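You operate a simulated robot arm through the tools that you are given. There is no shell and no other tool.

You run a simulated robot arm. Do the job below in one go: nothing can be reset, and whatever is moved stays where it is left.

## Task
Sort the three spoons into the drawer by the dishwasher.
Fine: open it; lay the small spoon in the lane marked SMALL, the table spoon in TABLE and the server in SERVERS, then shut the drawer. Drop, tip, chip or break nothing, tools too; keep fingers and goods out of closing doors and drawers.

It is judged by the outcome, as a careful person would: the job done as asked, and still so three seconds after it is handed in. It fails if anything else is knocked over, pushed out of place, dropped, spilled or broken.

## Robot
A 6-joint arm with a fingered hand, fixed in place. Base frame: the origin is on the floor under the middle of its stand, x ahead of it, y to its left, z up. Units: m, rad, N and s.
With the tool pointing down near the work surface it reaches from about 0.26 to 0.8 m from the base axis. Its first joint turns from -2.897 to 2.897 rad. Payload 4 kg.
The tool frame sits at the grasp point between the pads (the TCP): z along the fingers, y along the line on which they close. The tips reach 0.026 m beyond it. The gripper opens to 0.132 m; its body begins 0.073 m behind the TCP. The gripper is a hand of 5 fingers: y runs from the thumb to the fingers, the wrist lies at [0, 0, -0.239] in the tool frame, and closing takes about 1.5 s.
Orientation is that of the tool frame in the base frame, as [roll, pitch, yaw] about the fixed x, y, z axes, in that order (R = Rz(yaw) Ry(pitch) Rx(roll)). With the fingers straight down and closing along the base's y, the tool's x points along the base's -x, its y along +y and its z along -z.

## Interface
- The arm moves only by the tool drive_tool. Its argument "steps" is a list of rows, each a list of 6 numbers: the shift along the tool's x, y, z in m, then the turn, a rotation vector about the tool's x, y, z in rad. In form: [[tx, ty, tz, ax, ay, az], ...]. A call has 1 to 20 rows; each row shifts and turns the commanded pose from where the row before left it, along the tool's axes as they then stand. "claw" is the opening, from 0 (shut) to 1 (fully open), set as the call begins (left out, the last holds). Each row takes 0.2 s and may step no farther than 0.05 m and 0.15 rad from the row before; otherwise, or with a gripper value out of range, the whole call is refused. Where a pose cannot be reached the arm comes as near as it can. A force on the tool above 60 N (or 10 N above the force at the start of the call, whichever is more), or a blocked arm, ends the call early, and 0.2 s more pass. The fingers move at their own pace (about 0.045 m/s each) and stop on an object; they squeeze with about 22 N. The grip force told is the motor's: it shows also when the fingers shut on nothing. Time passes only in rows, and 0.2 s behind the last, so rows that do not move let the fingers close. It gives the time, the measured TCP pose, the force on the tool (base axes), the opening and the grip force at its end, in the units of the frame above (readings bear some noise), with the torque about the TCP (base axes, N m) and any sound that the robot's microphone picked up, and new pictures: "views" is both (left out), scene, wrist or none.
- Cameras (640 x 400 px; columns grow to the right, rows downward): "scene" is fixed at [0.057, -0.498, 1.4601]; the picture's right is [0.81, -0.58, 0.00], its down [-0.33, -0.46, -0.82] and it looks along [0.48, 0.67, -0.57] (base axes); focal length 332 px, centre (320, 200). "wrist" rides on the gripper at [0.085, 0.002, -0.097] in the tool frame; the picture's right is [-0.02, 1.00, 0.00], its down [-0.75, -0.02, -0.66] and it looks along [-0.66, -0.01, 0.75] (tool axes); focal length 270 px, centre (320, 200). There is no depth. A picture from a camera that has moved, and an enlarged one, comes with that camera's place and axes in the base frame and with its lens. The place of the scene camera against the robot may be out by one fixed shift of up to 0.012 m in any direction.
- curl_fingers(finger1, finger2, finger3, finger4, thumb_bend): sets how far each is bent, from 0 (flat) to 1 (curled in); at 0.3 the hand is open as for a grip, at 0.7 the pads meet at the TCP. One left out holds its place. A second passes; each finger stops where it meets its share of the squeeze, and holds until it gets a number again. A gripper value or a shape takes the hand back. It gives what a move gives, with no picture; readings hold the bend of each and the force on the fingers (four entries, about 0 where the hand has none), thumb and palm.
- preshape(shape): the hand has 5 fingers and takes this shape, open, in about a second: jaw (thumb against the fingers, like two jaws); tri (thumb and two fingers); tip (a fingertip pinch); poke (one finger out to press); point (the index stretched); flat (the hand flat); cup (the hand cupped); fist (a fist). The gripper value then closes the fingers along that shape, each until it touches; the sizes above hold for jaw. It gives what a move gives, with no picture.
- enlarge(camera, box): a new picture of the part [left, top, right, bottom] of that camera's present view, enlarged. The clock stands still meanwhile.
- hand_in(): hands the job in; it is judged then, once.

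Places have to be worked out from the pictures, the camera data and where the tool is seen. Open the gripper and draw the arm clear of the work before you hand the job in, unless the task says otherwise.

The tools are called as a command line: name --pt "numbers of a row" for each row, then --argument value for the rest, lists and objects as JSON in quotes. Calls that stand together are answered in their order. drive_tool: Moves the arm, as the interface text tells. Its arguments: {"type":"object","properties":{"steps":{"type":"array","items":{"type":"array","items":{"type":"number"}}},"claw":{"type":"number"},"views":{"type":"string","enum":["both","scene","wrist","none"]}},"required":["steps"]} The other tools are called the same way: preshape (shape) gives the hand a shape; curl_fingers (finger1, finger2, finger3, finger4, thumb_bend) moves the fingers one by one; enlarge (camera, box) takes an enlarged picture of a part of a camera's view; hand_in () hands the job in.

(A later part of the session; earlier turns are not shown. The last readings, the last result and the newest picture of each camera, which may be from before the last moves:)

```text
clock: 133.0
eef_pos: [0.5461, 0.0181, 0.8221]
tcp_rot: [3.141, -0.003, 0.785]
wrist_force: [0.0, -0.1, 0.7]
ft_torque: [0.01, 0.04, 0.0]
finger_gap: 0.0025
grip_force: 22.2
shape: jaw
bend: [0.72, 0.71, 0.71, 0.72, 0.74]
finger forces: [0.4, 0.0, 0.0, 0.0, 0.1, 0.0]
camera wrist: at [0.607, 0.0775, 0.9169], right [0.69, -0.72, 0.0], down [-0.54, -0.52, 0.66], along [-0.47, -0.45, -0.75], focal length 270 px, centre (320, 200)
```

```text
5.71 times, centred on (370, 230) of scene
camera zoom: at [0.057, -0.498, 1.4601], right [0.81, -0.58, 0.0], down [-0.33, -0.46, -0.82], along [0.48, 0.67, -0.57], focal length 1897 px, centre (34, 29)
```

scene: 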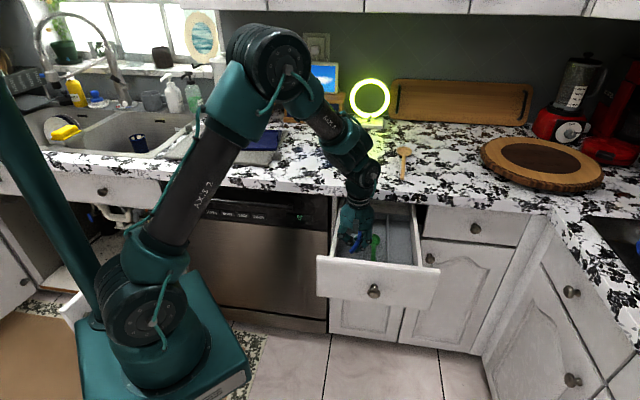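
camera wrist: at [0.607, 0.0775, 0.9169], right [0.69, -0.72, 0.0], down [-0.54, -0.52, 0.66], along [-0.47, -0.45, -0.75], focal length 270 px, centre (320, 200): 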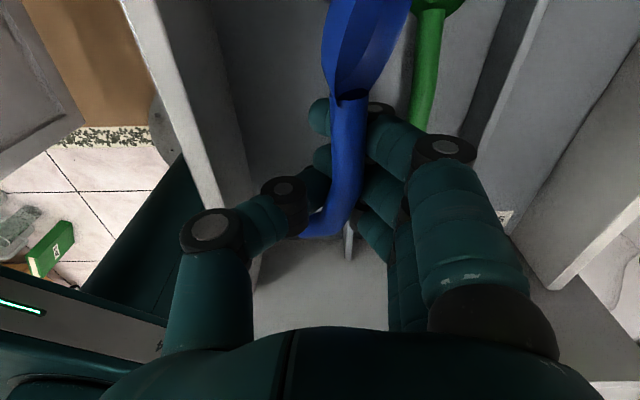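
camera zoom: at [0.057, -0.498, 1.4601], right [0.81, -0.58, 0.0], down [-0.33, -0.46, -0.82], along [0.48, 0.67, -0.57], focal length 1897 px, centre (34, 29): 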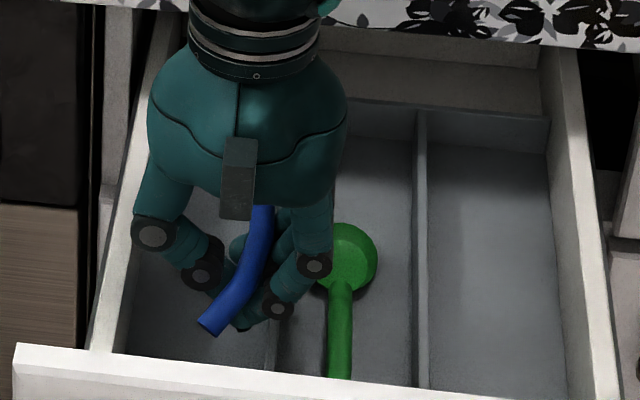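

The spoon rests securely cradled across the closed digits, bowl on edge, within the SMALL lane's width. I lower slowly and steadily so it stays put, watching for contact.

drive_tool --pt "0 0 0.004 0 0 0" --pt "0 0 0.004 0 0 0" --pt "0 0 0.004 0 0 0" --pt "0 0 0.003 0 0 0" --pt "0 0 0.002 0 0 0" --pt "0 0 0 0 0 0" --views "wrist"

```text
clock: 134.4
eef_pos: [0.5462, 0.0187, 0.8036]
tcp_rot: [3.141, -0.002, 0.786]
wrist_force: [-0.1, -0.1, -0.1]
ft_torque: [0.0, -0.01, -0.04]
finger_gap: 0.0018
grip_force: 22.1
shape: jaw
bend: [0.72, 0.71, 0.71, 0.72, 0.74]
finger forces: [0.0, 0.1, 0.0, 0.0, 0.0, 0.1]
camera wrist: at [0.6078, 0.0776, 0.9], right [0.69, -0.72, 0.0], down [-0.54, -0.52, 0.66], along [-0.47, -0.45, -0.75], focal length 270 px, centre (320, 200)
```

wrist: 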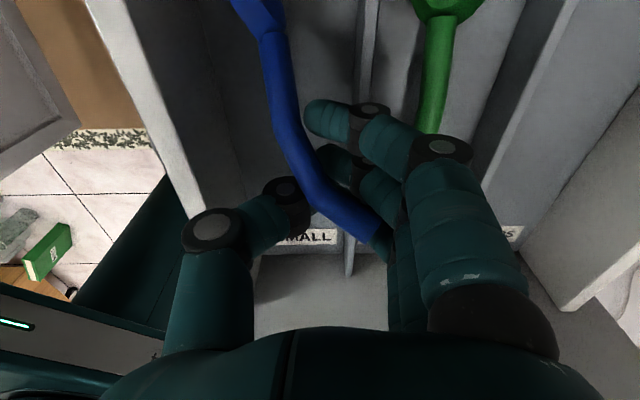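

The spoon shifted again: its bowl has gone down-left into the lane while the handle lies over the outer fingers. I zoom in to understand it before moving.

enlarge --camera "wrist" --box '[200, 0, 460, 270]'

enlarge --camera "scene" --box '[330, 195, 410, 265]'

```text
1.48 times, centred on (330, 135) of wrist
camera zoom: at [0.6078, 0.0776, 0.9], right [0.69, -0.72, 0.0], down [-0.54, -0.52, 0.66], along [-0.47, -0.45, -0.75], focal length 400 px, centre (305, 296)
```

zoom: 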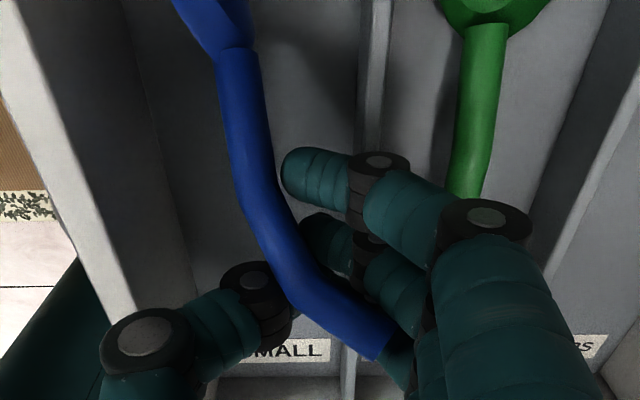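

```text
5.71 times, centred on (370, 230) of scene
camera zoom: at [0.057, -0.498, 1.4601], right [0.81, -0.58, 0.0], down [-0.33, -0.46, -0.82], along [0.48, 0.67, -0.57], focal length 1897 px, centre (34, 29)
```

zoom: 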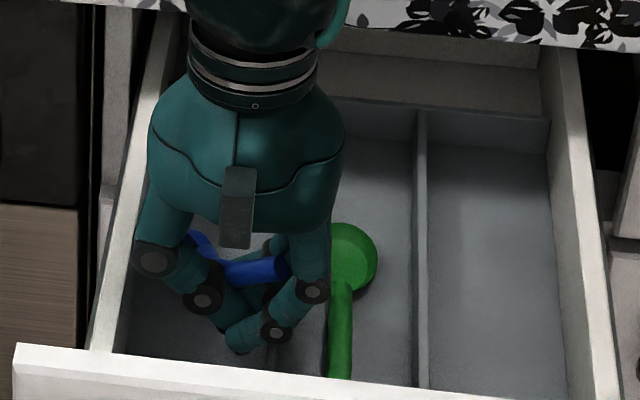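

The bowl already stands on the SMALL lane floor; only the handle rests on finger 3's slope, pointing over the divider. I raise slightly and roll the hand about 20° so the handle slides left into the notch between thumb and fingers.

drive_tool --pt "0 0 -0.006 -0.08 0 0" --pt "0 0 -0.006 -0.08 0 0" --pt "0 0 -0.006 -0.08 0 0" --pt "0 0 0 -0.08 0 0" --pt "0 0 0 0 0 0" --views "wrist"

enlarge --camera "scene" --box '[330, 195, 410, 265]'

```text
clock: 135.6
eef_pos: [0.5443, 0.0207, 0.8233]
tcp_rot: [2.821, -0.002, 0.785]
wrist_force: [-0.1, 0.4, 0.3]
ft_torque: [-0.02, 0.03, -0.03]
finger_gap: 0.0021
grip_force: 22.0
shape: jaw
bend: [0.72, 0.71, 0.71, 0.72, 0.74]
finger forces: [0.1, 0.2, 0.0, 0.0, 0.0, 0.0]
camera wrist: at [0.585, 0.1009, 0.9137], right [0.66, -0.69, 0.32], down [-0.69, -0.38, 0.62], along [-0.31, -0.62, -0.72], focal length 270 px, centre (320, 200)
```

wrist: 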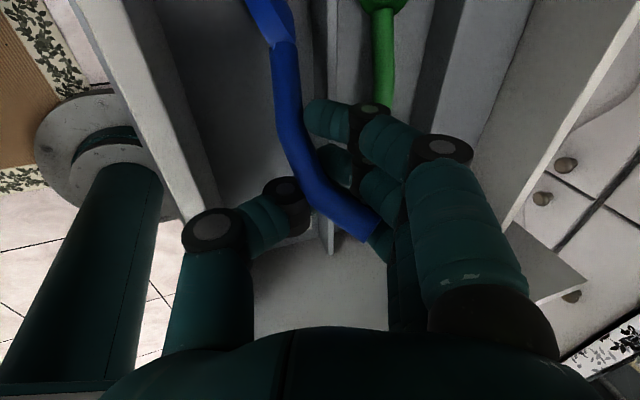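

```text
5.71 times, centred on (370, 230) of scene
camera zoom: at [0.057, -0.498, 1.4601], right [0.81, -0.58, 0.0], down [-0.33, -0.46, -0.82], along [0.48, 0.67, -0.57], focal length 1897 px, centre (34, 29)
```

zoom: 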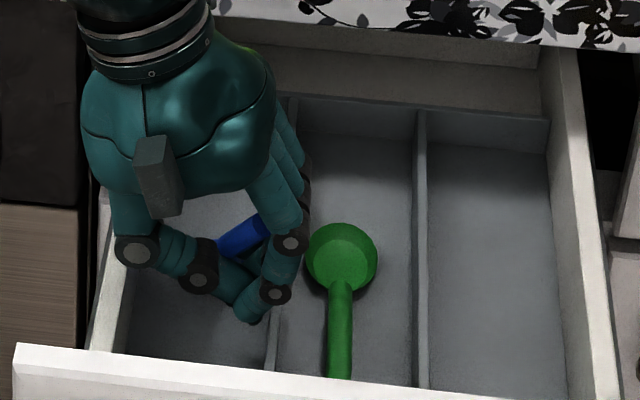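

Friction still holds the handle on finger 3. I open the tips just under a handle's width, so the handle can settle into the notch but not fall through.

drive_tool --pt "0 0 0 0 0 0" --pt "0 0 0 0 0 0" --claw 0.08 --views "wrist"

```text
clock: 136.2
eef_pos: [0.5459, 0.0207, 0.8225]
tcp_rot: [2.821, -0.002, 0.786]
wrist_force: [-0.2, 0.4, 0.2]
ft_torque: [-0.01, 0.0, -0.03]
finger_gap: 0.0104
grip_force: 0.1
shape: jaw
bend: [0.72, 0.71, 0.72, 0.72, 0.7]
finger forces: [0.0, 0.0, 0.0, 0.0, 0.2, 0.0]
camera wrist: at [0.5851, 0.1008, 0.9137], right [0.66, -0.69, 0.31], down [-0.69, -0.38, 0.62], along [-0.31, -0.62, -0.72], focal length 270 px, centre (320, 200)
```

wrist: 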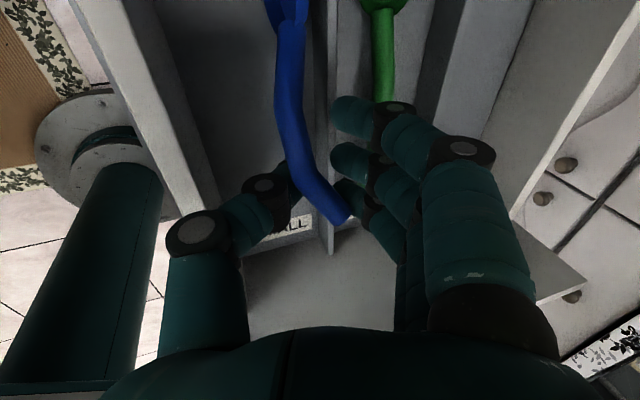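

The handle slid left into the notch. I zoom to see whether I can pinch it there.

enlarge --camera "wrist" --box '[220, 0, 460, 270]'

enlarge --camera "scene" --box '[330, 195, 410, 265]'

```text
1.48 times, centred on (340, 135) of wrist
camera zoom: at [0.5851, 0.1008, 0.9137], right [0.66, -0.69, 0.31], down [-0.69, -0.38, 0.62], along [-0.31, -0.62, -0.72], focal length 400 px, centre (290, 296)
```

zoom: 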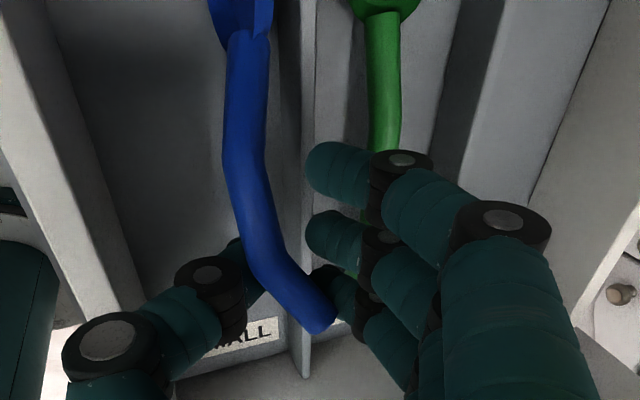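

```text
5.71 times, centred on (370, 230) of scene
camera zoom: at [0.057, -0.498, 1.4601], right [0.81, -0.58, 0.0], down [-0.33, -0.46, -0.82], along [0.48, 0.67, -0.57], focal length 1897 px, centre (34, 29)
```

zoom: 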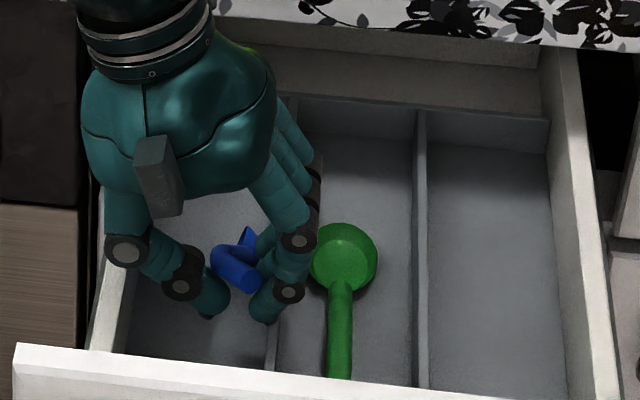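

The handle now lies between the thumb and finger tips with its end still over the divider. The thumb is above the wall top, so I move the hand 1.2 cm left to push the handle into the lane.

drive_tool --pt "0 -0.0038 -0.00127 0 0 0" --pt "0 -0.0038 -0.00127 0 0 0" --pt "0 -0.0038 -0.00127 0 0 0" --pt "0 0 0 0 0 0" --views "wrist"

enlarge --camera "wrist" --box '[220, 0, 460, 270]'

```text
clock: 137.2
eef_pos: [0.5357, 0.0293, 0.8241]
tcp_rot: [2.822, -0.001, 0.784]
wrist_force: [0.4, -0.2, 0.4]
ft_torque: [0.03, 0.01, 0.01]
finger_gap: 0.0106
grip_force: 0.0
shape: jaw
bend: [0.72, 0.71, 0.72, 0.72, 0.7]
finger forces: [0.0, 0.1, 0.0, 0.0, 0.1, 0.1]
camera wrist: at [0.5765, 0.1094, 0.9139], right [0.66, -0.69, 0.31], down [-0.69, -0.38, 0.62], along [-0.31, -0.62, -0.72], focal length 270 px, centre (320, 200)
```

wrist: 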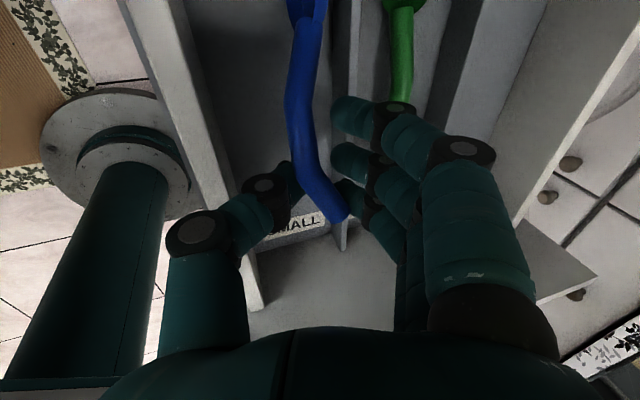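

```text
1.48 times, centred on (340, 135) of wrist
camera zoom: at [0.5765, 0.1094, 0.9139], right [0.66, -0.69, 0.31], down [-0.69, -0.38, 0.62], along [-0.31, -0.62, -0.72], focal length 400 px, centre (290, 296)
```

zoom: 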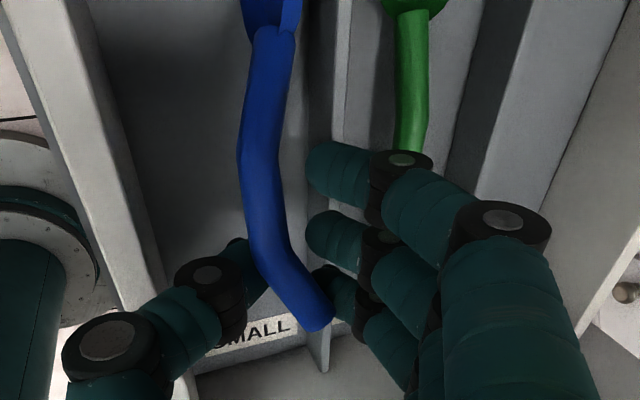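

The handle is in the notch and now points along the lane, its end roughly at A≈0.375. I level the hand again, shift back to A≈0.371 where the thumb clears the wall, and lower slowly as far as the room allows.

drive_tool --pt "0 0 0 0.08 0 0" --pt "0 0 0 0.08 0 0" --pt "0 0 0 0.08 0 0" --pt "0 0 0 0.08 0 0" --pt "0 0.004 0 0 0 0" --pt "0 0.004 0 0 0 0" --pt "0 0.004 0 0 0 0" --pt "0 0 0 0 0 0" --views "wrist"

enlarge --camera "scene" --box '[330, 195, 410, 265]'

```text
clock: 139.0
eef_pos: [0.5453, 0.0208, 0.8223]
tcp_rot: [-3.141, -0.003, 0.787]
wrist_force: [-1.0, 0.6, 0.5]
ft_torque: [-0.04, -0.03, 0.01]
finger_gap: 0.0104
grip_force: 0.0
shape: jaw
bend: [0.72, 0.71, 0.71, 0.72, 0.7]
finger forces: [0.0, 0.0, 0.0, 0.0, 0.1, 0.0]
camera wrist: at [0.6067, 0.0788, 0.9182], right [0.69, -0.72, 0.0], down [-0.54, -0.52, 0.66], along [-0.47, -0.45, -0.75], focal length 270 px, centre (320, 200)
```

wrist: 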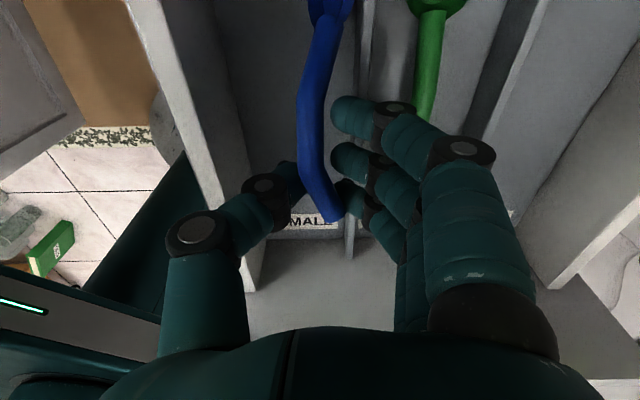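

```text
5.71 times, centred on (370, 230) of scene
camera zoom: at [0.057, -0.498, 1.4601], right [0.81, -0.58, 0.0], down [-0.33, -0.46, -0.82], along [0.48, 0.67, -0.57], focal length 1897 px, centre (34, 29)
```

zoom: 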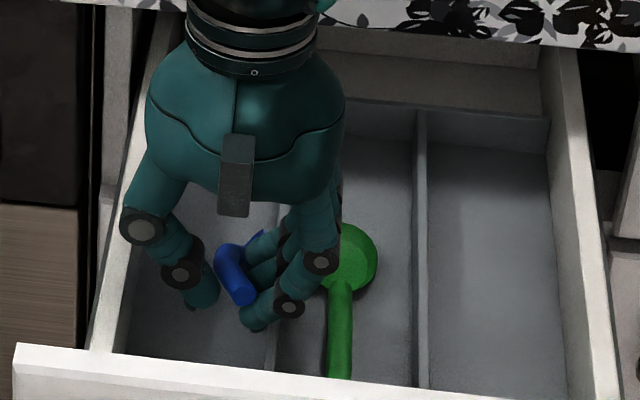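

The handle sits neatly in the notch and runs along the lane. I lower slowly to about z=0.798, reading contact.

drive_tool --pt "0 -0.001 0.004 0 0 0" --pt "0 -0.001 0.004 0 0 0" --pt "0 0 0.004 0 0 0" --pt "0 0 0.004 0 0 0" --pt "0 0 0.004 0 0 0" --pt "0 0 0.003 0 0 0" --pt "0 0 0 0 0 0" --views "wrist"

enlarge --camera "wrist" --box '[200, 0, 460, 270]'

```text
clock: 140.6
eef_pos: [0.5439, 0.0214, 0.7991]
tcp_rot: [3.141, -0.003, 0.784]
wrist_force: [-0.6, -0.9, -0.6]
ft_torque: [-0.01, 0.01, 0.05]
finger_gap: 0.0104
grip_force: 0.0
shape: jaw
bend: [0.72, 0.71, 0.71, 0.72, 0.7]
finger forces: [0.1, 0.0, 0.2, 0.0, 0.0, 0.0]
camera wrist: at [0.605, 0.0801, 0.8948], right [0.69, -0.72, 0.0], down [-0.54, -0.52, 0.66], along [-0.47, -0.45, -0.75], focal length 270 px, centre (320, 200)
```

wrist: 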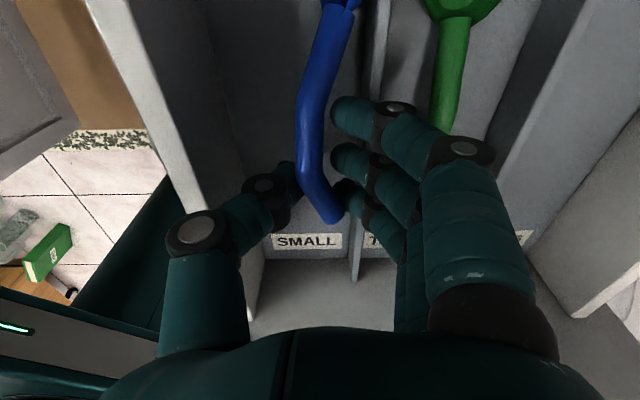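

```text
1.48 times, centred on (330, 135) of wrist
camera zoom: at [0.605, 0.0801, 0.8948], right [0.69, -0.72, 0.0], down [-0.54, -0.52, 0.66], along [-0.47, -0.45, -0.75], focal length 400 px, centre (305, 296)
```

zoom: 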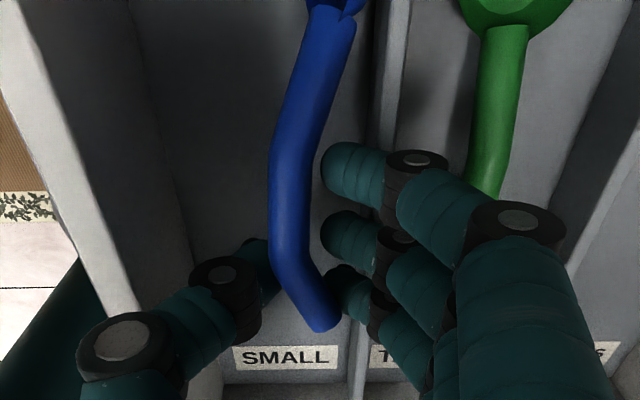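

Everything lies within the SMALL lane now, with the handle just above the tips. I open in two small steps so it slips gently down between thumb and fingers.

drive_tool --pt "0 0 0 0 0 0" --pt "0 0 0 0 0 0" --claw 0.11 --views "none"

drive_tool --pt "0 0 0 0 0 0" --pt "0 0 0 0 0 0" --claw 0.14 --views "wrist"

enlarge --camera "wrist" --box '[200, 0, 460, 270]'

```text
clock: 141.2
eef_pos: [0.5442, 0.0228, 0.7985]
tcp_rot: [-3.141, -0.002, 0.787]
wrist_force: [1.0, 0.4, -0.5]
ft_torque: [0.03, -0.02, -0.03]
finger_gap: 0.0139
grip_force: 0.1
shape: jaw
bend: [0.72, 0.72, 0.72, 0.72, 0.7]
finger forces: [0.0, 0.0, 0.2, 0.1, 0.0, 0.0]
```

```text
clock: 141.8
eef_pos: [0.543, 0.022, 0.7984]
tcp_rot: [-3.141, -0.002, 0.786]
wrist_force: [-0.2, 0.7, -0.1]
ft_torque: [0.02, 0.0, 0.0]
finger_gap: 0.0179
grip_force: 0.0
shape: jaw
bend: [0.72, 0.72, 0.72, 0.72, 0.7]
finger forces: [0.0, 0.0, 0.0, 0.0, 0.0, 0.0]
camera wrist: at [0.6051, 0.0801, 0.8949], right [0.69, -0.72, 0.0], down [-0.54, -0.52, 0.66], along [-0.47, -0.45, -0.75], focal length 270 px, centre (320, 200)
```

wrist: 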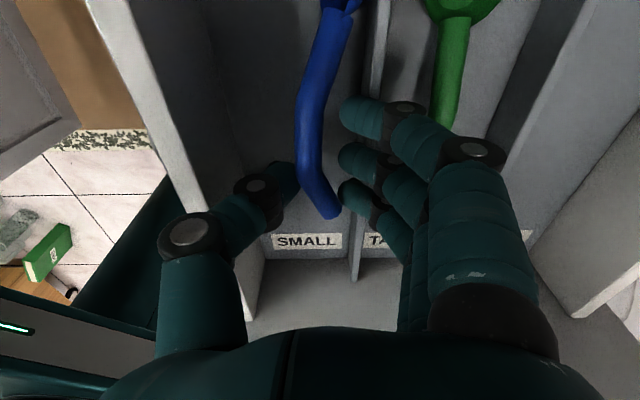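

```text
1.48 times, centred on (330, 135) of wrist
camera zoom: at [0.6051, 0.0801, 0.8949], right [0.69, -0.72, 0.0], down [-0.54, -0.52, 0.66], along [-0.47, -0.45, -0.75], focal length 400 px, centre (305, 296)
```

zoom: 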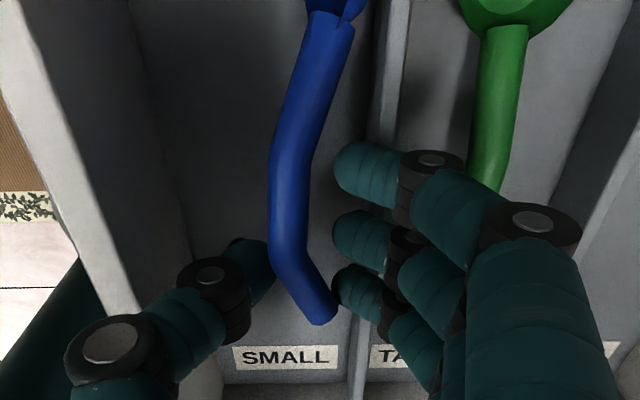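

The spoon did not move as the digits opened, and nothing touches it: it already rests on the lane floor, on its side. I open slightly more and rise straight up.

drive_tool --pt "0 0 0 0 0 0" --pt "0 0 -0.005 0 0 0" --pt "0 0 -0.01 0 0 0" --pt "0 0 -0.015 0 0 0" --pt "0 0 -0.02 0 0 0" --pt "0 0 -0.03 0 0 0" --pt "0 0 -0.04 0 0 0" --pt "0 0 -0.045 0 0 0" --pt "0 0 -0.045 0 0 0" --pt "0 0 0 0 0 0" --claw 0.17

enlarge --camera "wrist" --box '[200, 0, 460, 200]'

enlarge --camera "scene" --box '[330, 195, 430, 275]'

```text
clock: 144.0
eef_pos: [0.5442, 0.0218, 1.0101]
tcp_rot: [-3.141, -0.002, 0.785]
wrist_force: [0.1, 0.0, 0.8]
ft_torque: [0.01, -0.01, 0.01]
finger_gap: 0.0217
grip_force: 0.0
shape: jaw
bend: [0.73, 0.73, 0.73, 0.73, 0.7]
finger forces: [0.1, 0.0, 0.1, 0.1, 0.0, 0.0]
camera wrist: at [0.6051, 0.0806, 1.1063], right [0.69, -0.72, 0.0], down [-0.54, -0.52, 0.66], along [-0.47, -0.45, -0.75], focal length 270 px, centre (320, 200)
```

scene: 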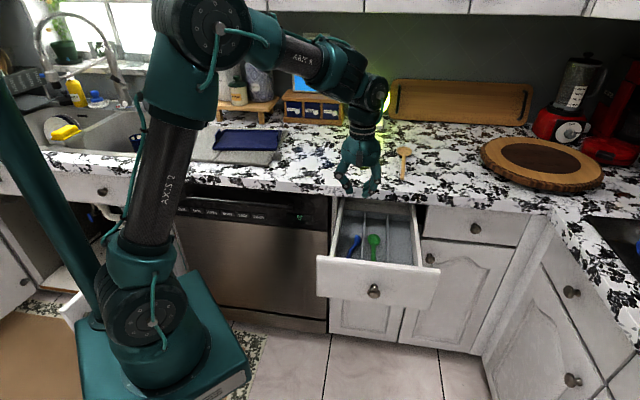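
wrist: 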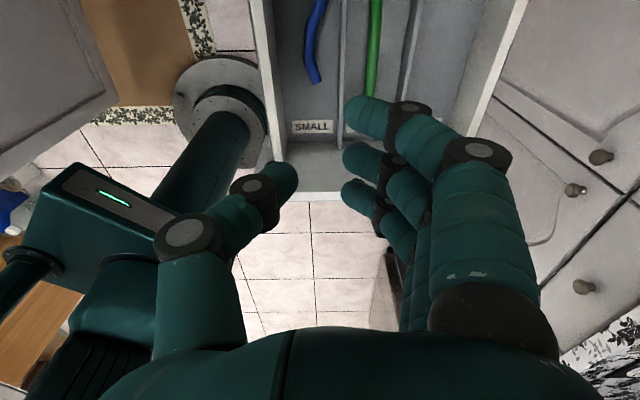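

```text
2.00 times, centred on (330, 100) of wrist
camera zoom: at [0.6051, 0.0806, 1.1063], right [0.69, -0.72, 0.0], down [-0.54, -0.52, 0.66], along [-0.47, -0.45, -0.75], focal length 541 px, centre (300, 400)
```

zoom: 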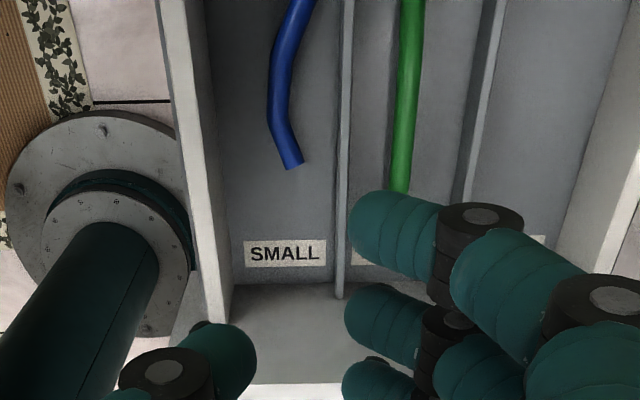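

```text
5.00 times, centred on (380, 235) of scene
camera zoom: at [0.057, -0.498, 1.4601], right [0.81, -0.58, 0.0], down [-0.33, -0.46, -0.82], along [0.48, 0.67, -0.57], focal length 1660 px, centre (20, 25)
```

zoom: 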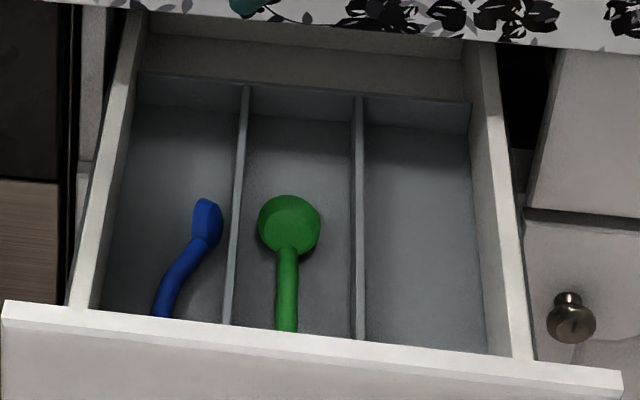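

The small spoon lies within the SMALL lane (on its side, settled) and the table spoon is untouched. For the server I want the thumb on the right-hand wall side, so I move to a roomy spot above the counter edge and turn the empty hand 180° the safe way round.

drive_tool --pt "0.03 0.02 -0.005 0 0 0" --pt "0.03 0.02 -0.005 0 0 0" --pt "0.03 0.02 -0.005 0 0 0" --pt "0.03 0.02 -0.005 0 0 0" --pt "0 0 0 0 0 -0.1309" --pt "0 0 0 0 0 -0.1309" --pt "0 0 0 0 0 -0.1309" --pt "0 0 0 0 0 -0.1309" --pt "0 0 0 0 0 -0.1309" --pt "0 0 0 0 0 -0.1309" --pt "0 0 0 0 0 0" --claw 0.75 --views "scene"

```text
clock: 146.4
eef_pos: [0.6852, 0.0502, 1.0295]
tcp_rot: [3.141, 0.0, 1.573]
wrist_force: [-0.3, 0.2, 0.0]
ft_torque: [-0.03, -0.01, 0.0]
finger_gap: 0.0988
grip_force: 0.0
shape: jaw
bend: [0.64, 0.64, 0.64, 0.64, 0.6]
finger forces: [0.0, 0.1, 0.1, 0.0, 0.0, 0.0]
```

scene: 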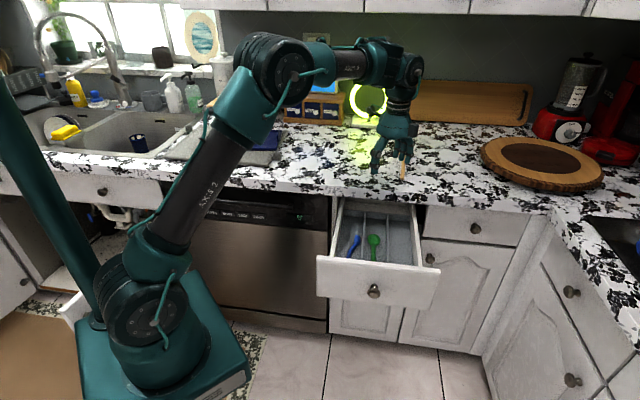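

The first 45° went exactly. I continue the turn in the same direction.

drive_tool --pt "0 0 0 0 0 -0.1309" --pt "0 0 0 0 0 -0.1309" --pt "0 0 0 0 0 -0.1309" --pt "0 0 0 0 0 -0.1309" --pt "0 0 0 0 0 -0.1309" --pt "0 0 0 0 0 -0.1309" --pt "0 0 0 0 0 -0.1309" --pt "0 0 0 0 0 -0.1309" --pt "0 0 0 0 0 0" --views "scene"

```text
clock: 148.4
eef_pos: [0.6856, 0.0498, 1.0298]
tcp_rot: [3.14, 0.001, 2.621]
wrist_force: [0.6, -0.4, -0.1]
ft_torque: [-0.04, 0.01, -0.01]
finger_gap: 0.099
grip_force: 0.1
shape: jaw
bend: [0.64, 0.64, 0.64, 0.64, 0.6]
finger forces: [0.0, 0.1, 0.0, 0.0, 0.0, 0.0]
```

scene: 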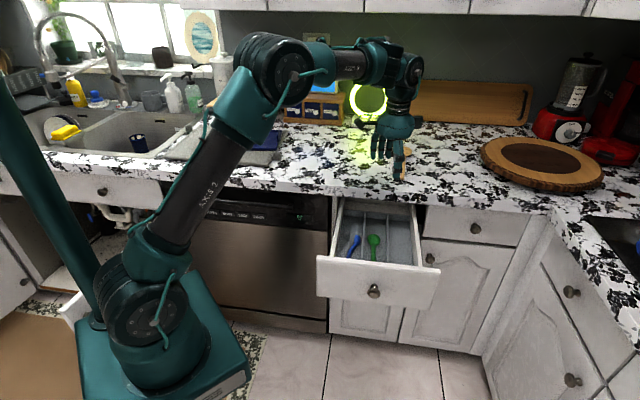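

Still exact. I finish the turn to yaw −2.356.

drive_tool --pt "0 0 0 0 0 -0.1306" --pt "0 0 0 0 0 -0.1306" --pt "0 0 0 0 0 -0.1306" --pt "0 0 0 0 0 -0.1306" --pt "0 0 0 0 0 -0.1306" --pt "0 0 0 0 0 -0.1306" --pt "0 0 0 0 0 -0.1306" --pt "0 0 0 0 0 -0.1306" --pt "0 0 0 0 0 -0.1306" --pt "0 0 0 0 0 -0.1306" --pt "0 0 0 0 0 0"

```text
clock: 150.8
eef_pos: [0.6847, 0.0509, 1.0288]
tcp_rot: [-3.14, 0.0, -2.358]
wrist_force: [-0.4, 0.5, -0.2]
ft_torque: [0.03, -0.01, 0.02]
finger_gap: 0.0984
grip_force: 0.1
shape: jaw
bend: [0.64, 0.64, 0.64, 0.64, 0.6]
finger forces: [0.0, 0.0, 0.1, 0.0, 0.0, 0.0]
camera wrist: at [0.6241, -0.0086, 1.1248], right [-0.69, 0.72, 0.0], down [0.54, 0.52, 0.66], along [0.48, 0.46, -0.75], focal length 270 px, centre (320, 200)
```

scene: 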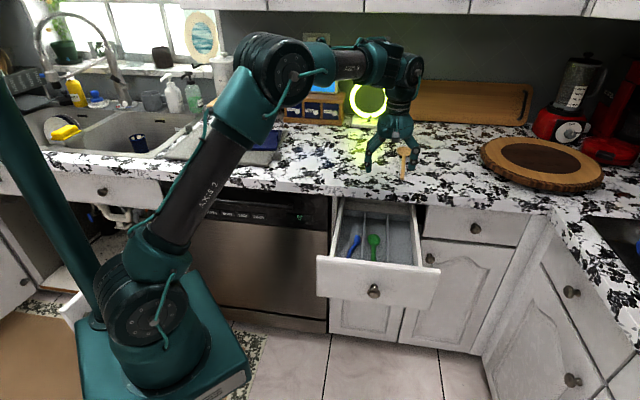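
wrist: 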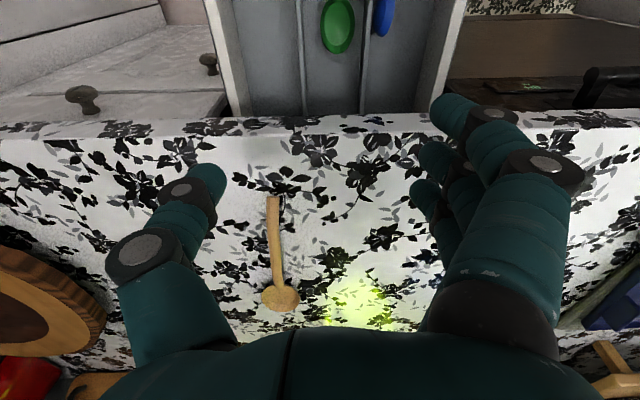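

The hand is turned with the thumb to the right and the server visible ahead. I move over the server's handle near its end, staying above it.

drive_tool --pt "-0.0263 -0.0127 0.0135 0 0 0" --pt "-0.0263 -0.0127 0.0135 0 0 0" --pt "-0.0263 -0.0127 0.0135 0 0 0" --pt "-0.0263 -0.0127 0.0135 0 0 0" --pt "0 0 0 0 0 0"

enlarge --camera "wrist" --box '[200, 60, 440, 330]'

enlarge --camera "scene" --box '[360, 120, 456, 180]'

```text
clock: 152.0
eef_pos: [0.7944, 0.0882, 0.976]
tcp_rot: [3.141, 0.001, -2.36]
wrist_force: [0.6, 1.4, 0.5]
ft_torque: [0.01, -0.02, 0.01]
finger_gap: 0.0986
grip_force: 0.0
shape: jaw
bend: [0.64, 0.64, 0.64, 0.64, 0.6]
finger forces: [0.0, 0.1, 0.0, 0.0, 0.0, 0.0]
camera wrist: at [0.734, 0.0293, 1.0708], right [-0.69, 0.72, 0.0], down [0.55, 0.52, 0.66], along [0.48, 0.45, -0.75], focal length 270 px, centre (320, 200)
```

scene: 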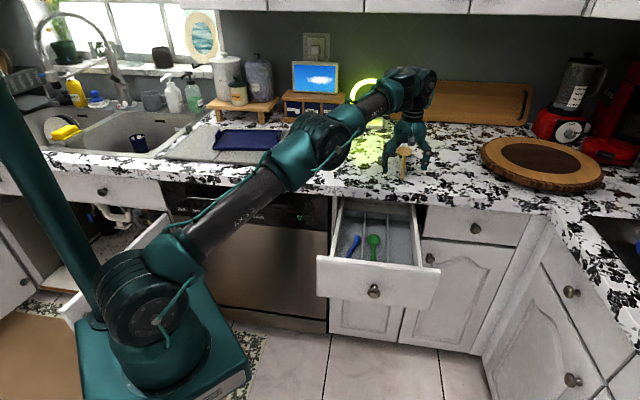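
wrist: 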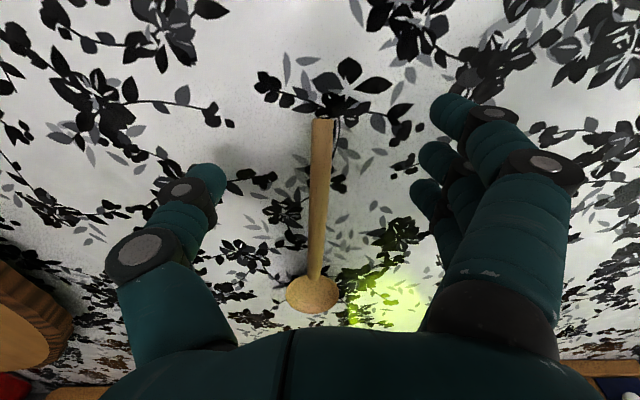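

```text
1.48 times, centred on (320, 195) of wrist
camera zoom: at [0.734, 0.0293, 1.0708], right [-0.69, 0.72, 0.0], down [0.55, 0.52, 0.66], along [0.48, 0.45, -0.75], focal length 400 px, centre (320, 207)
```

zoom: 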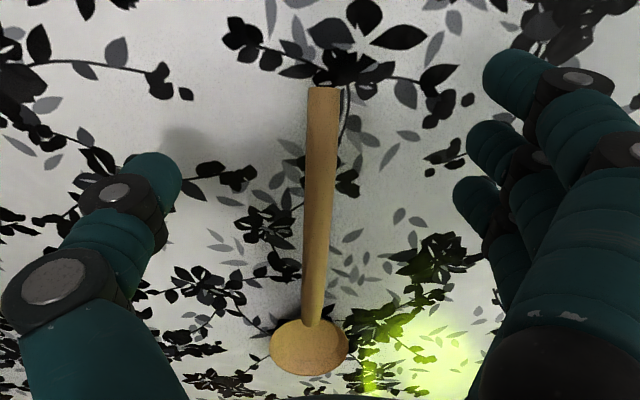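

```text
6.67 times, centred on (408, 150) of scene
camera zoom: at [0.057, -0.498, 1.4601], right [0.81, -0.58, 0.0], down [-0.33, -0.46, -0.82], along [0.48, 0.67, -0.57], focal length 2213 px, centre (-267, 533)
```

zoom: 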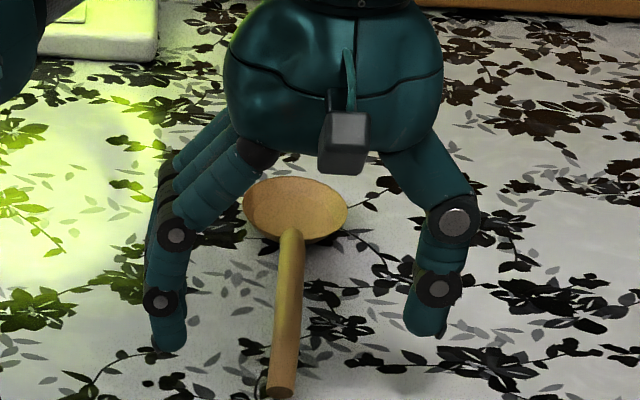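

The hand reached over the handle's end with margin. I align 3°, move 2 cm further along the handle, and lower to z≈0.947.

drive_tool --pt "0 0 0.012 0 0 0.055" --pt "-0.011 -0.0005 0.007 0 0 0" --pt "-0.01 -0.0005 0.005 0 0 0" --pt "0 0 0.005 0 0 0" --pt "0 0 0 0 0 0" --views "wrist"

enlarge --camera "wrist" --box '[200, 60, 440, 330]'

```text
clock: 153.2
eef_pos: [0.8012, 0.095, 0.9508]
tcp_rot: [-3.141, 0.001, -2.415]
wrist_force: [0.3, -0.1, -0.3]
ft_torque: [0.0, -0.01, 0.01]
finger_gap: 0.0986
grip_force: 0.0
shape: jaw
bend: [0.64, 0.64, 0.64, 0.64, 0.6]
finger forces: [0.1, 0.1, 0.0, 0.0, 0.0, 0.0]
out of reach, approached as far as the arm can: row 3
camera wrist: at [0.7393, 0.0395, 1.0469], right [-0.65, 0.76, 0.0], down [0.57, 0.49, 0.66], along [0.5, 0.43, -0.75], focal length 270 px, centre (320, 200)
```

wrist: 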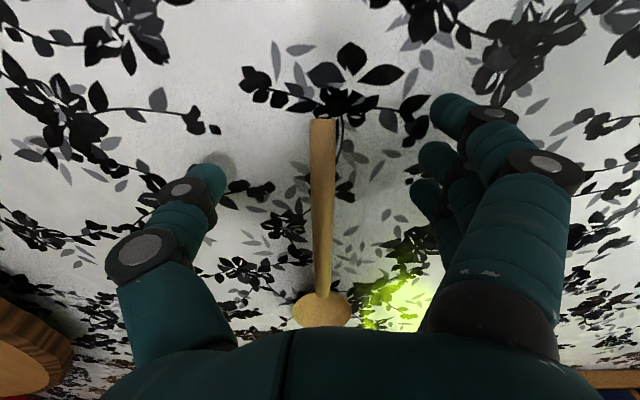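

```text
1.48 times, centred on (320, 195) of wrist
camera zoom: at [0.7393, 0.0395, 1.0469], right [-0.65, 0.76, 0.0], down [0.57, 0.49, 0.66], along [0.5, 0.43, -0.75], focal length 400 px, centre (320, 207)
```

zoom: 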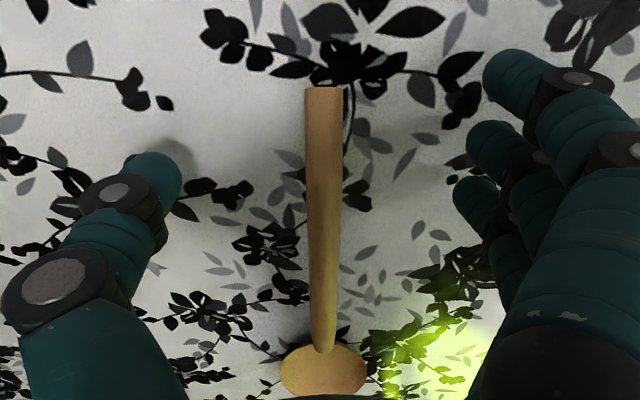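

The reach ends here (D≈0.634), which still puts fingers 2–4 and the thumb on the handle. I lower 4 mm and close.

drive_tool --pt "0 0 0.004 0 0 0" --pt "0 0 0 0 0 0" --views "none"

drive_tool --pt "0 0 0 0 0 0" --pt "0 0 0 0 0 0" --pt "0 0 0 0 0 0" --pt "0 0 0 0 0 0" --pt "0 0 0 0 0 0" --pt "0 0 0 0 0 0" --pt "0 0 0 0 0 0" --claw 0 --views "wrist"

enlarge --camera "scene" --box '[360, 120, 456, 180]'

```text
clock: 153.8
eef_pos: [0.8031, 0.0938, 0.9471]
tcp_rot: [3.141, 0.001, -2.415]
wrist_force: [0.1, -0.6, 0.2]
ft_torque: [-0.05, 0.01, -0.02]
finger_gap: 0.0984
grip_force: 0.0
shape: jaw
bend: [0.64, 0.64, 0.64, 0.64, 0.6]
finger forces: [0.0, 0.1, 0.0, 0.0, 0.0, 0.0]
```

```text
clock: 155.4
eef_pos: [0.8042, 0.0941, 0.9476]
tcp_rot: [3.141, 0.0, -2.416]
wrist_force: [-0.9, 0.8, -0.4]
ft_torque: [-0.07, 0.05, 0.02]
finger_gap: 0.0059
grip_force: 21.7
shape: jaw
bend: [0.68, 0.71, 0.7, 0.7, 0.72]
finger forces: [4.3, 5.9, 6.0, 4.6, 18.4, 0.1]
camera wrist: at [0.7395, 0.0395, 1.0428], right [-0.65, 0.76, 0.0], down [0.57, 0.49, 0.66], along [0.5, 0.43, -0.75], focal length 270 px, centre (320, 200)
```

wrist: 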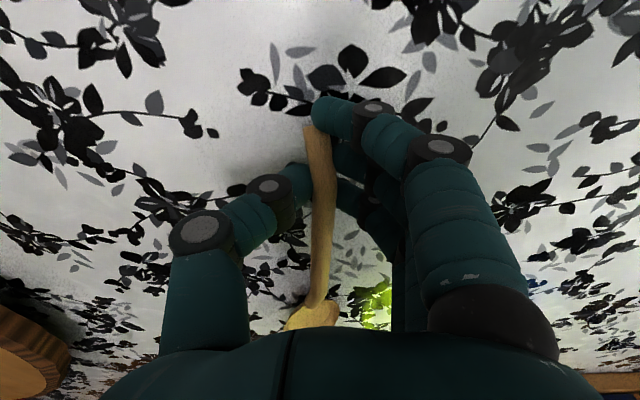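

```text
6.67 times, centred on (408, 150) of scene
camera zoom: at [0.057, -0.498, 1.4601], right [0.81, -0.58, 0.0], down [-0.33, -0.46, -0.82], along [0.48, 0.67, -0.57], focal length 2213 px, centre (-267, 533)
```

zoom: 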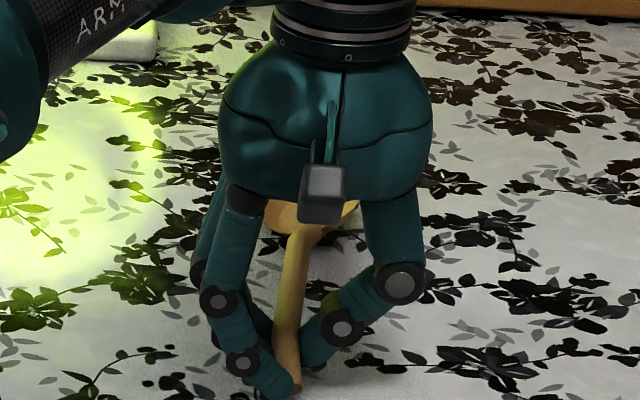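

The server is gripped near its end with good load. I lift it 2 cm and move it a little closer on the counter (toward me and left), slowly, to regrip it at its arch.

drive_tool --pt "0 0 -0.007 0 0 0" --pt "0 0 -0.007 0 0 0" --pt "0 0 -0.006 0 0 0" --pt "0.0064 0.0134 0 0 0 0" --pt "0.0064 0.0134 0 0 0 0" --pt "0.0064 0.0134 0 0 0 0" --pt "0.0064 0.0134 0 0 0 0" --pt "0.0064 0.0134 0 0 0 0" --pt "0.0064 0.0134 0 0 0 0" --pt "0.0064 0.0134 0 0 0 0" --pt "0.0064 0.0134 0 0 0 -0.055" --pt "0 0 0 0 0 0"

enlarge --camera "scene" --box '[330, 110, 458, 190]'

```text
clock: 158.0
eef_pos: [0.6897, 0.1393, 0.9669]
tcp_rot: [3.141, 0.003, -2.36]
wrist_force: [-0.2, -0.9, 0.3]
ft_torque: [-0.03, 0.07, -0.01]
finger_gap: 0.0056
grip_force: 22.0
shape: jaw
bend: [0.68, 0.71, 0.7, 0.7, 0.72]
finger forces: [4.4, 5.9, 6.1, 4.5, 18.0, 0.1]
out of reach, approached as far as the arm can: row 3
camera wrist: at [0.6299, 0.0817, 1.0624], right [-0.69, 0.72, 0.0], down [0.54, 0.52, 0.66], along [0.48, 0.45, -0.75], focal length 270 px, centre (320, 200)
```

scene: 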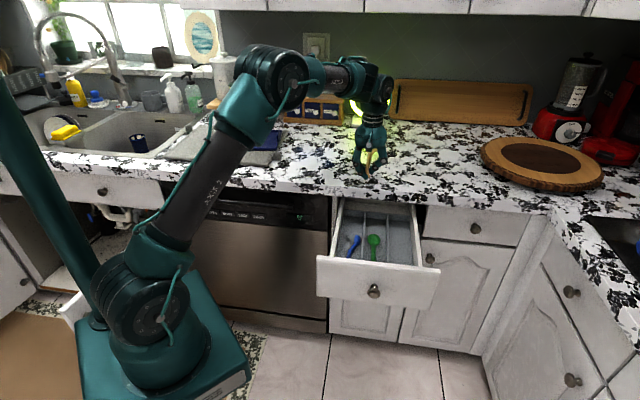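
wrist: 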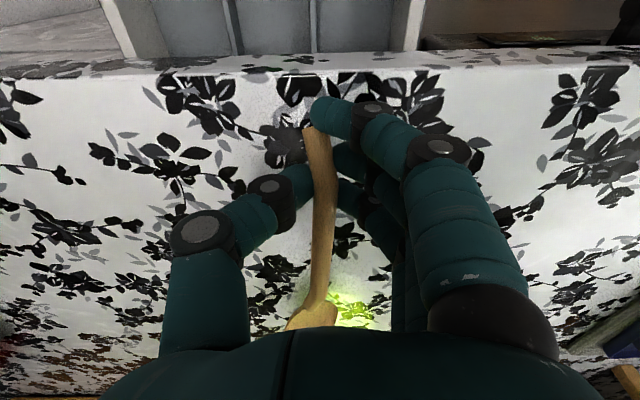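

```text
5.00 times, centred on (394, 150) of scene
camera zoom: at [0.057, -0.498, 1.4601], right [0.81, -0.58, 0.0], down [-0.33, -0.46, -0.82], along [0.48, 0.67, -0.57], focal length 1660 px, centre (-50, 450)
```

zoom: 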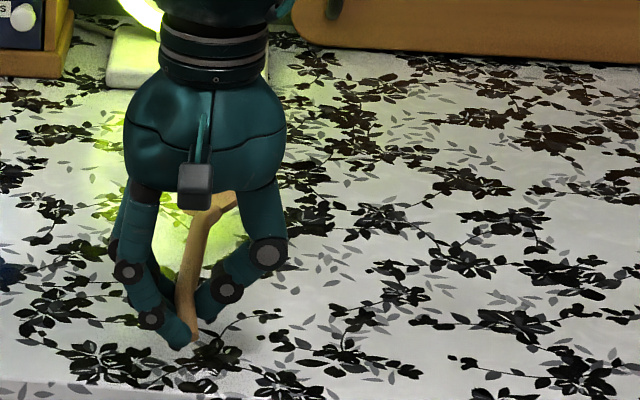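

The server came along but rolled partly onto its side in the grip. I lower it gently until it touches, then will let it settle flat.

drive_tool --pt "0 0 0.003 0 0 0" --pt "0 0 0.003 0 0 0" --pt "0 0 0 0 0 0" --views "none"

drive_tool --pt "0 0 0.003 0 0 0" --pt "0 0 0.002 0 0 0" --pt "0 0 0 0 0 0" --views "wrist"

```text
clock: 158.8
eef_pos: [0.6909, 0.1399, 0.9617]
tcp_rot: [3.14, 0.001, -2.359]
wrist_force: [-0.3, -0.5, -0.4]
ft_torque: [-0.06, 0.07, 0.04]
finger_gap: 0.0056
grip_force: 22.0
shape: jaw
bend: [0.68, 0.71, 0.7, 0.7, 0.72]
finger forces: [4.4, 5.8, 6.1, 4.4, 18.0, 0.1]
```

```text
clock: 159.6
eef_pos: [0.6902, 0.1411, 0.9558]
tcp_rot: [3.141, -0.001, -2.362]
wrist_force: [-1.0, -0.3, -1.2]
ft_torque: [-0.07, 0.06, 0.0]
finger_gap: 0.0057
grip_force: 21.7
shape: jaw
bend: [0.68, 0.71, 0.7, 0.7, 0.72]
finger forces: [4.4, 5.9, 6.1, 4.5, 18.0, 0.0]
camera wrist: at [0.6305, 0.082, 1.051], right [-0.69, 0.72, 0.0], down [0.55, 0.52, 0.66], along [0.48, 0.45, -0.75], focal length 270 px, centre (320, 200)
```

wrist: 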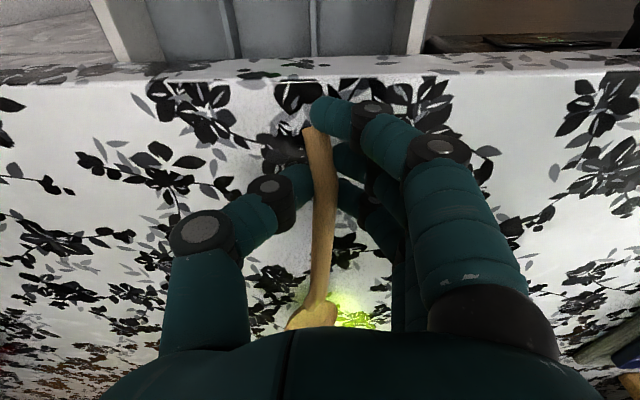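

No contact yet; I keep lowering in small steps.

drive_tool --pt "0 0 0.002 0 0 0" --pt "0 0 0.002 0 0 0" --pt "0 0 0 0 0 0" --views "none"

drive_tool --pt "0 0 0.002 0 0 0" --pt "0 0 0.002 0 0 0" --pt "0 0 0 0 0 0" --views "none"

```text
clock: 160.4
eef_pos: [0.6914, 0.1404, 0.9516]
tcp_rot: [-3.14, 0.0, -2.359]
wrist_force: [0.6, -0.6, -0.7]
ft_torque: [-0.04, 0.07, 0.01]
finger_gap: 0.0054
grip_force: 22.3
shape: jaw
bend: [0.68, 0.71, 0.7, 0.7, 0.72]
finger forces: [4.4, 5.9, 6.0, 4.5, 18.0, 0.1]
```

```text
clock: 161.2
eef_pos: [0.6913, 0.1399, 0.9473]
tcp_rot: [-3.139, 0.0, -2.359]
wrist_force: [0.2, 0.7, -1.2]
ft_torque: [-0.09, 0.06, -0.04]
finger_gap: 0.0058
grip_force: 21.5
shape: jaw
bend: [0.68, 0.71, 0.7, 0.7, 0.72]
finger forces: [4.5, 6.0, 6.1, 4.5, 18.0, 0.0]
```

Still free, so the spoon sits a bit higher in the grip than before. I continue to about 0.942.

drive_tool --pt "0 0 0.002 0 0 0" --pt "0 0 0.001 0 0 0" --pt "0 0 0 0 0 0" --views "none"

drive_tool --pt "0 0 0.001 0 0 0" --pt "0 0 0.001 0 0 0" --pt "0 0 0 0 0 0" --views "wrist"

enlarge --camera "scene" --box '[330, 120, 426, 180]'

```text
clock: 162.0
eef_pos: [0.691, 0.1412, 0.9441]
tcp_rot: [-3.14, 0.002, -2.361]
wrist_force: [-0.2, -0.1, 2.0]
ft_torque: [-0.02, 0.08, -0.01]
finger_gap: 0.006
grip_force: 22.5
shape: jaw
bend: [0.68, 0.71, 0.7, 0.7, 0.73]
finger forces: [4.3, 6.1, 6.1, 4.2, 18.0, 0.0]
```

```text
clock: 162.8
eef_pos: [0.692, 0.1408, 0.9437]
tcp_rot: [-3.141, 0.001, -2.359]
wrist_force: [-2.7, 0.0, 8.7]
ft_torque: [-0.08, 0.19, -0.03]
finger_gap: 0.006
grip_force: 21.6
shape: jaw
bend: [0.69, 0.71, 0.7, 0.7, 0.73]
finger forces: [6.5, 6.2, 5.1, 3.9, 17.8, 0.1]
camera wrist: at [0.63, 0.0821, 1.0388], right [-0.69, 0.72, 0.0], down [0.54, 0.52, 0.66], along [0.48, 0.45, -0.75], focal length 270 px, centre (320, 200)
```

wrist: 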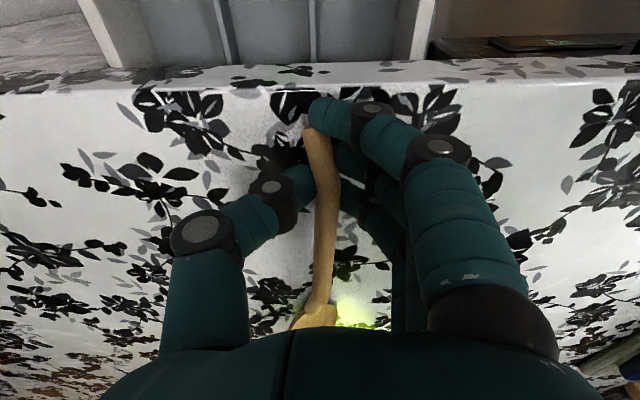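

```text
6.67 times, centred on (378, 150) of scene
camera zoom: at [0.057, -0.498, 1.4601], right [0.81, -0.58, 0.0], down [-0.33, -0.46, -0.82], along [0.48, 0.67, -0.57], focal length 2213 px, centre (-67, 533)
```

zoom: 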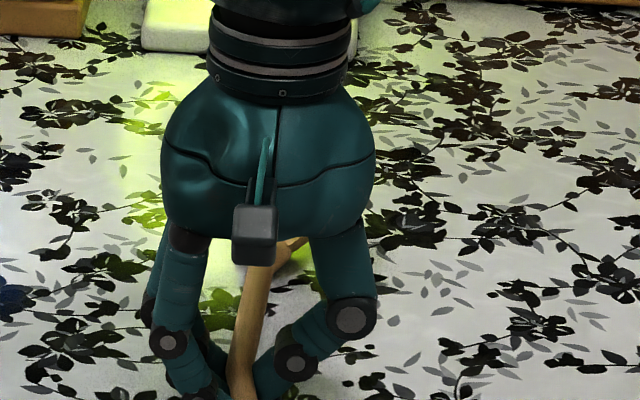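

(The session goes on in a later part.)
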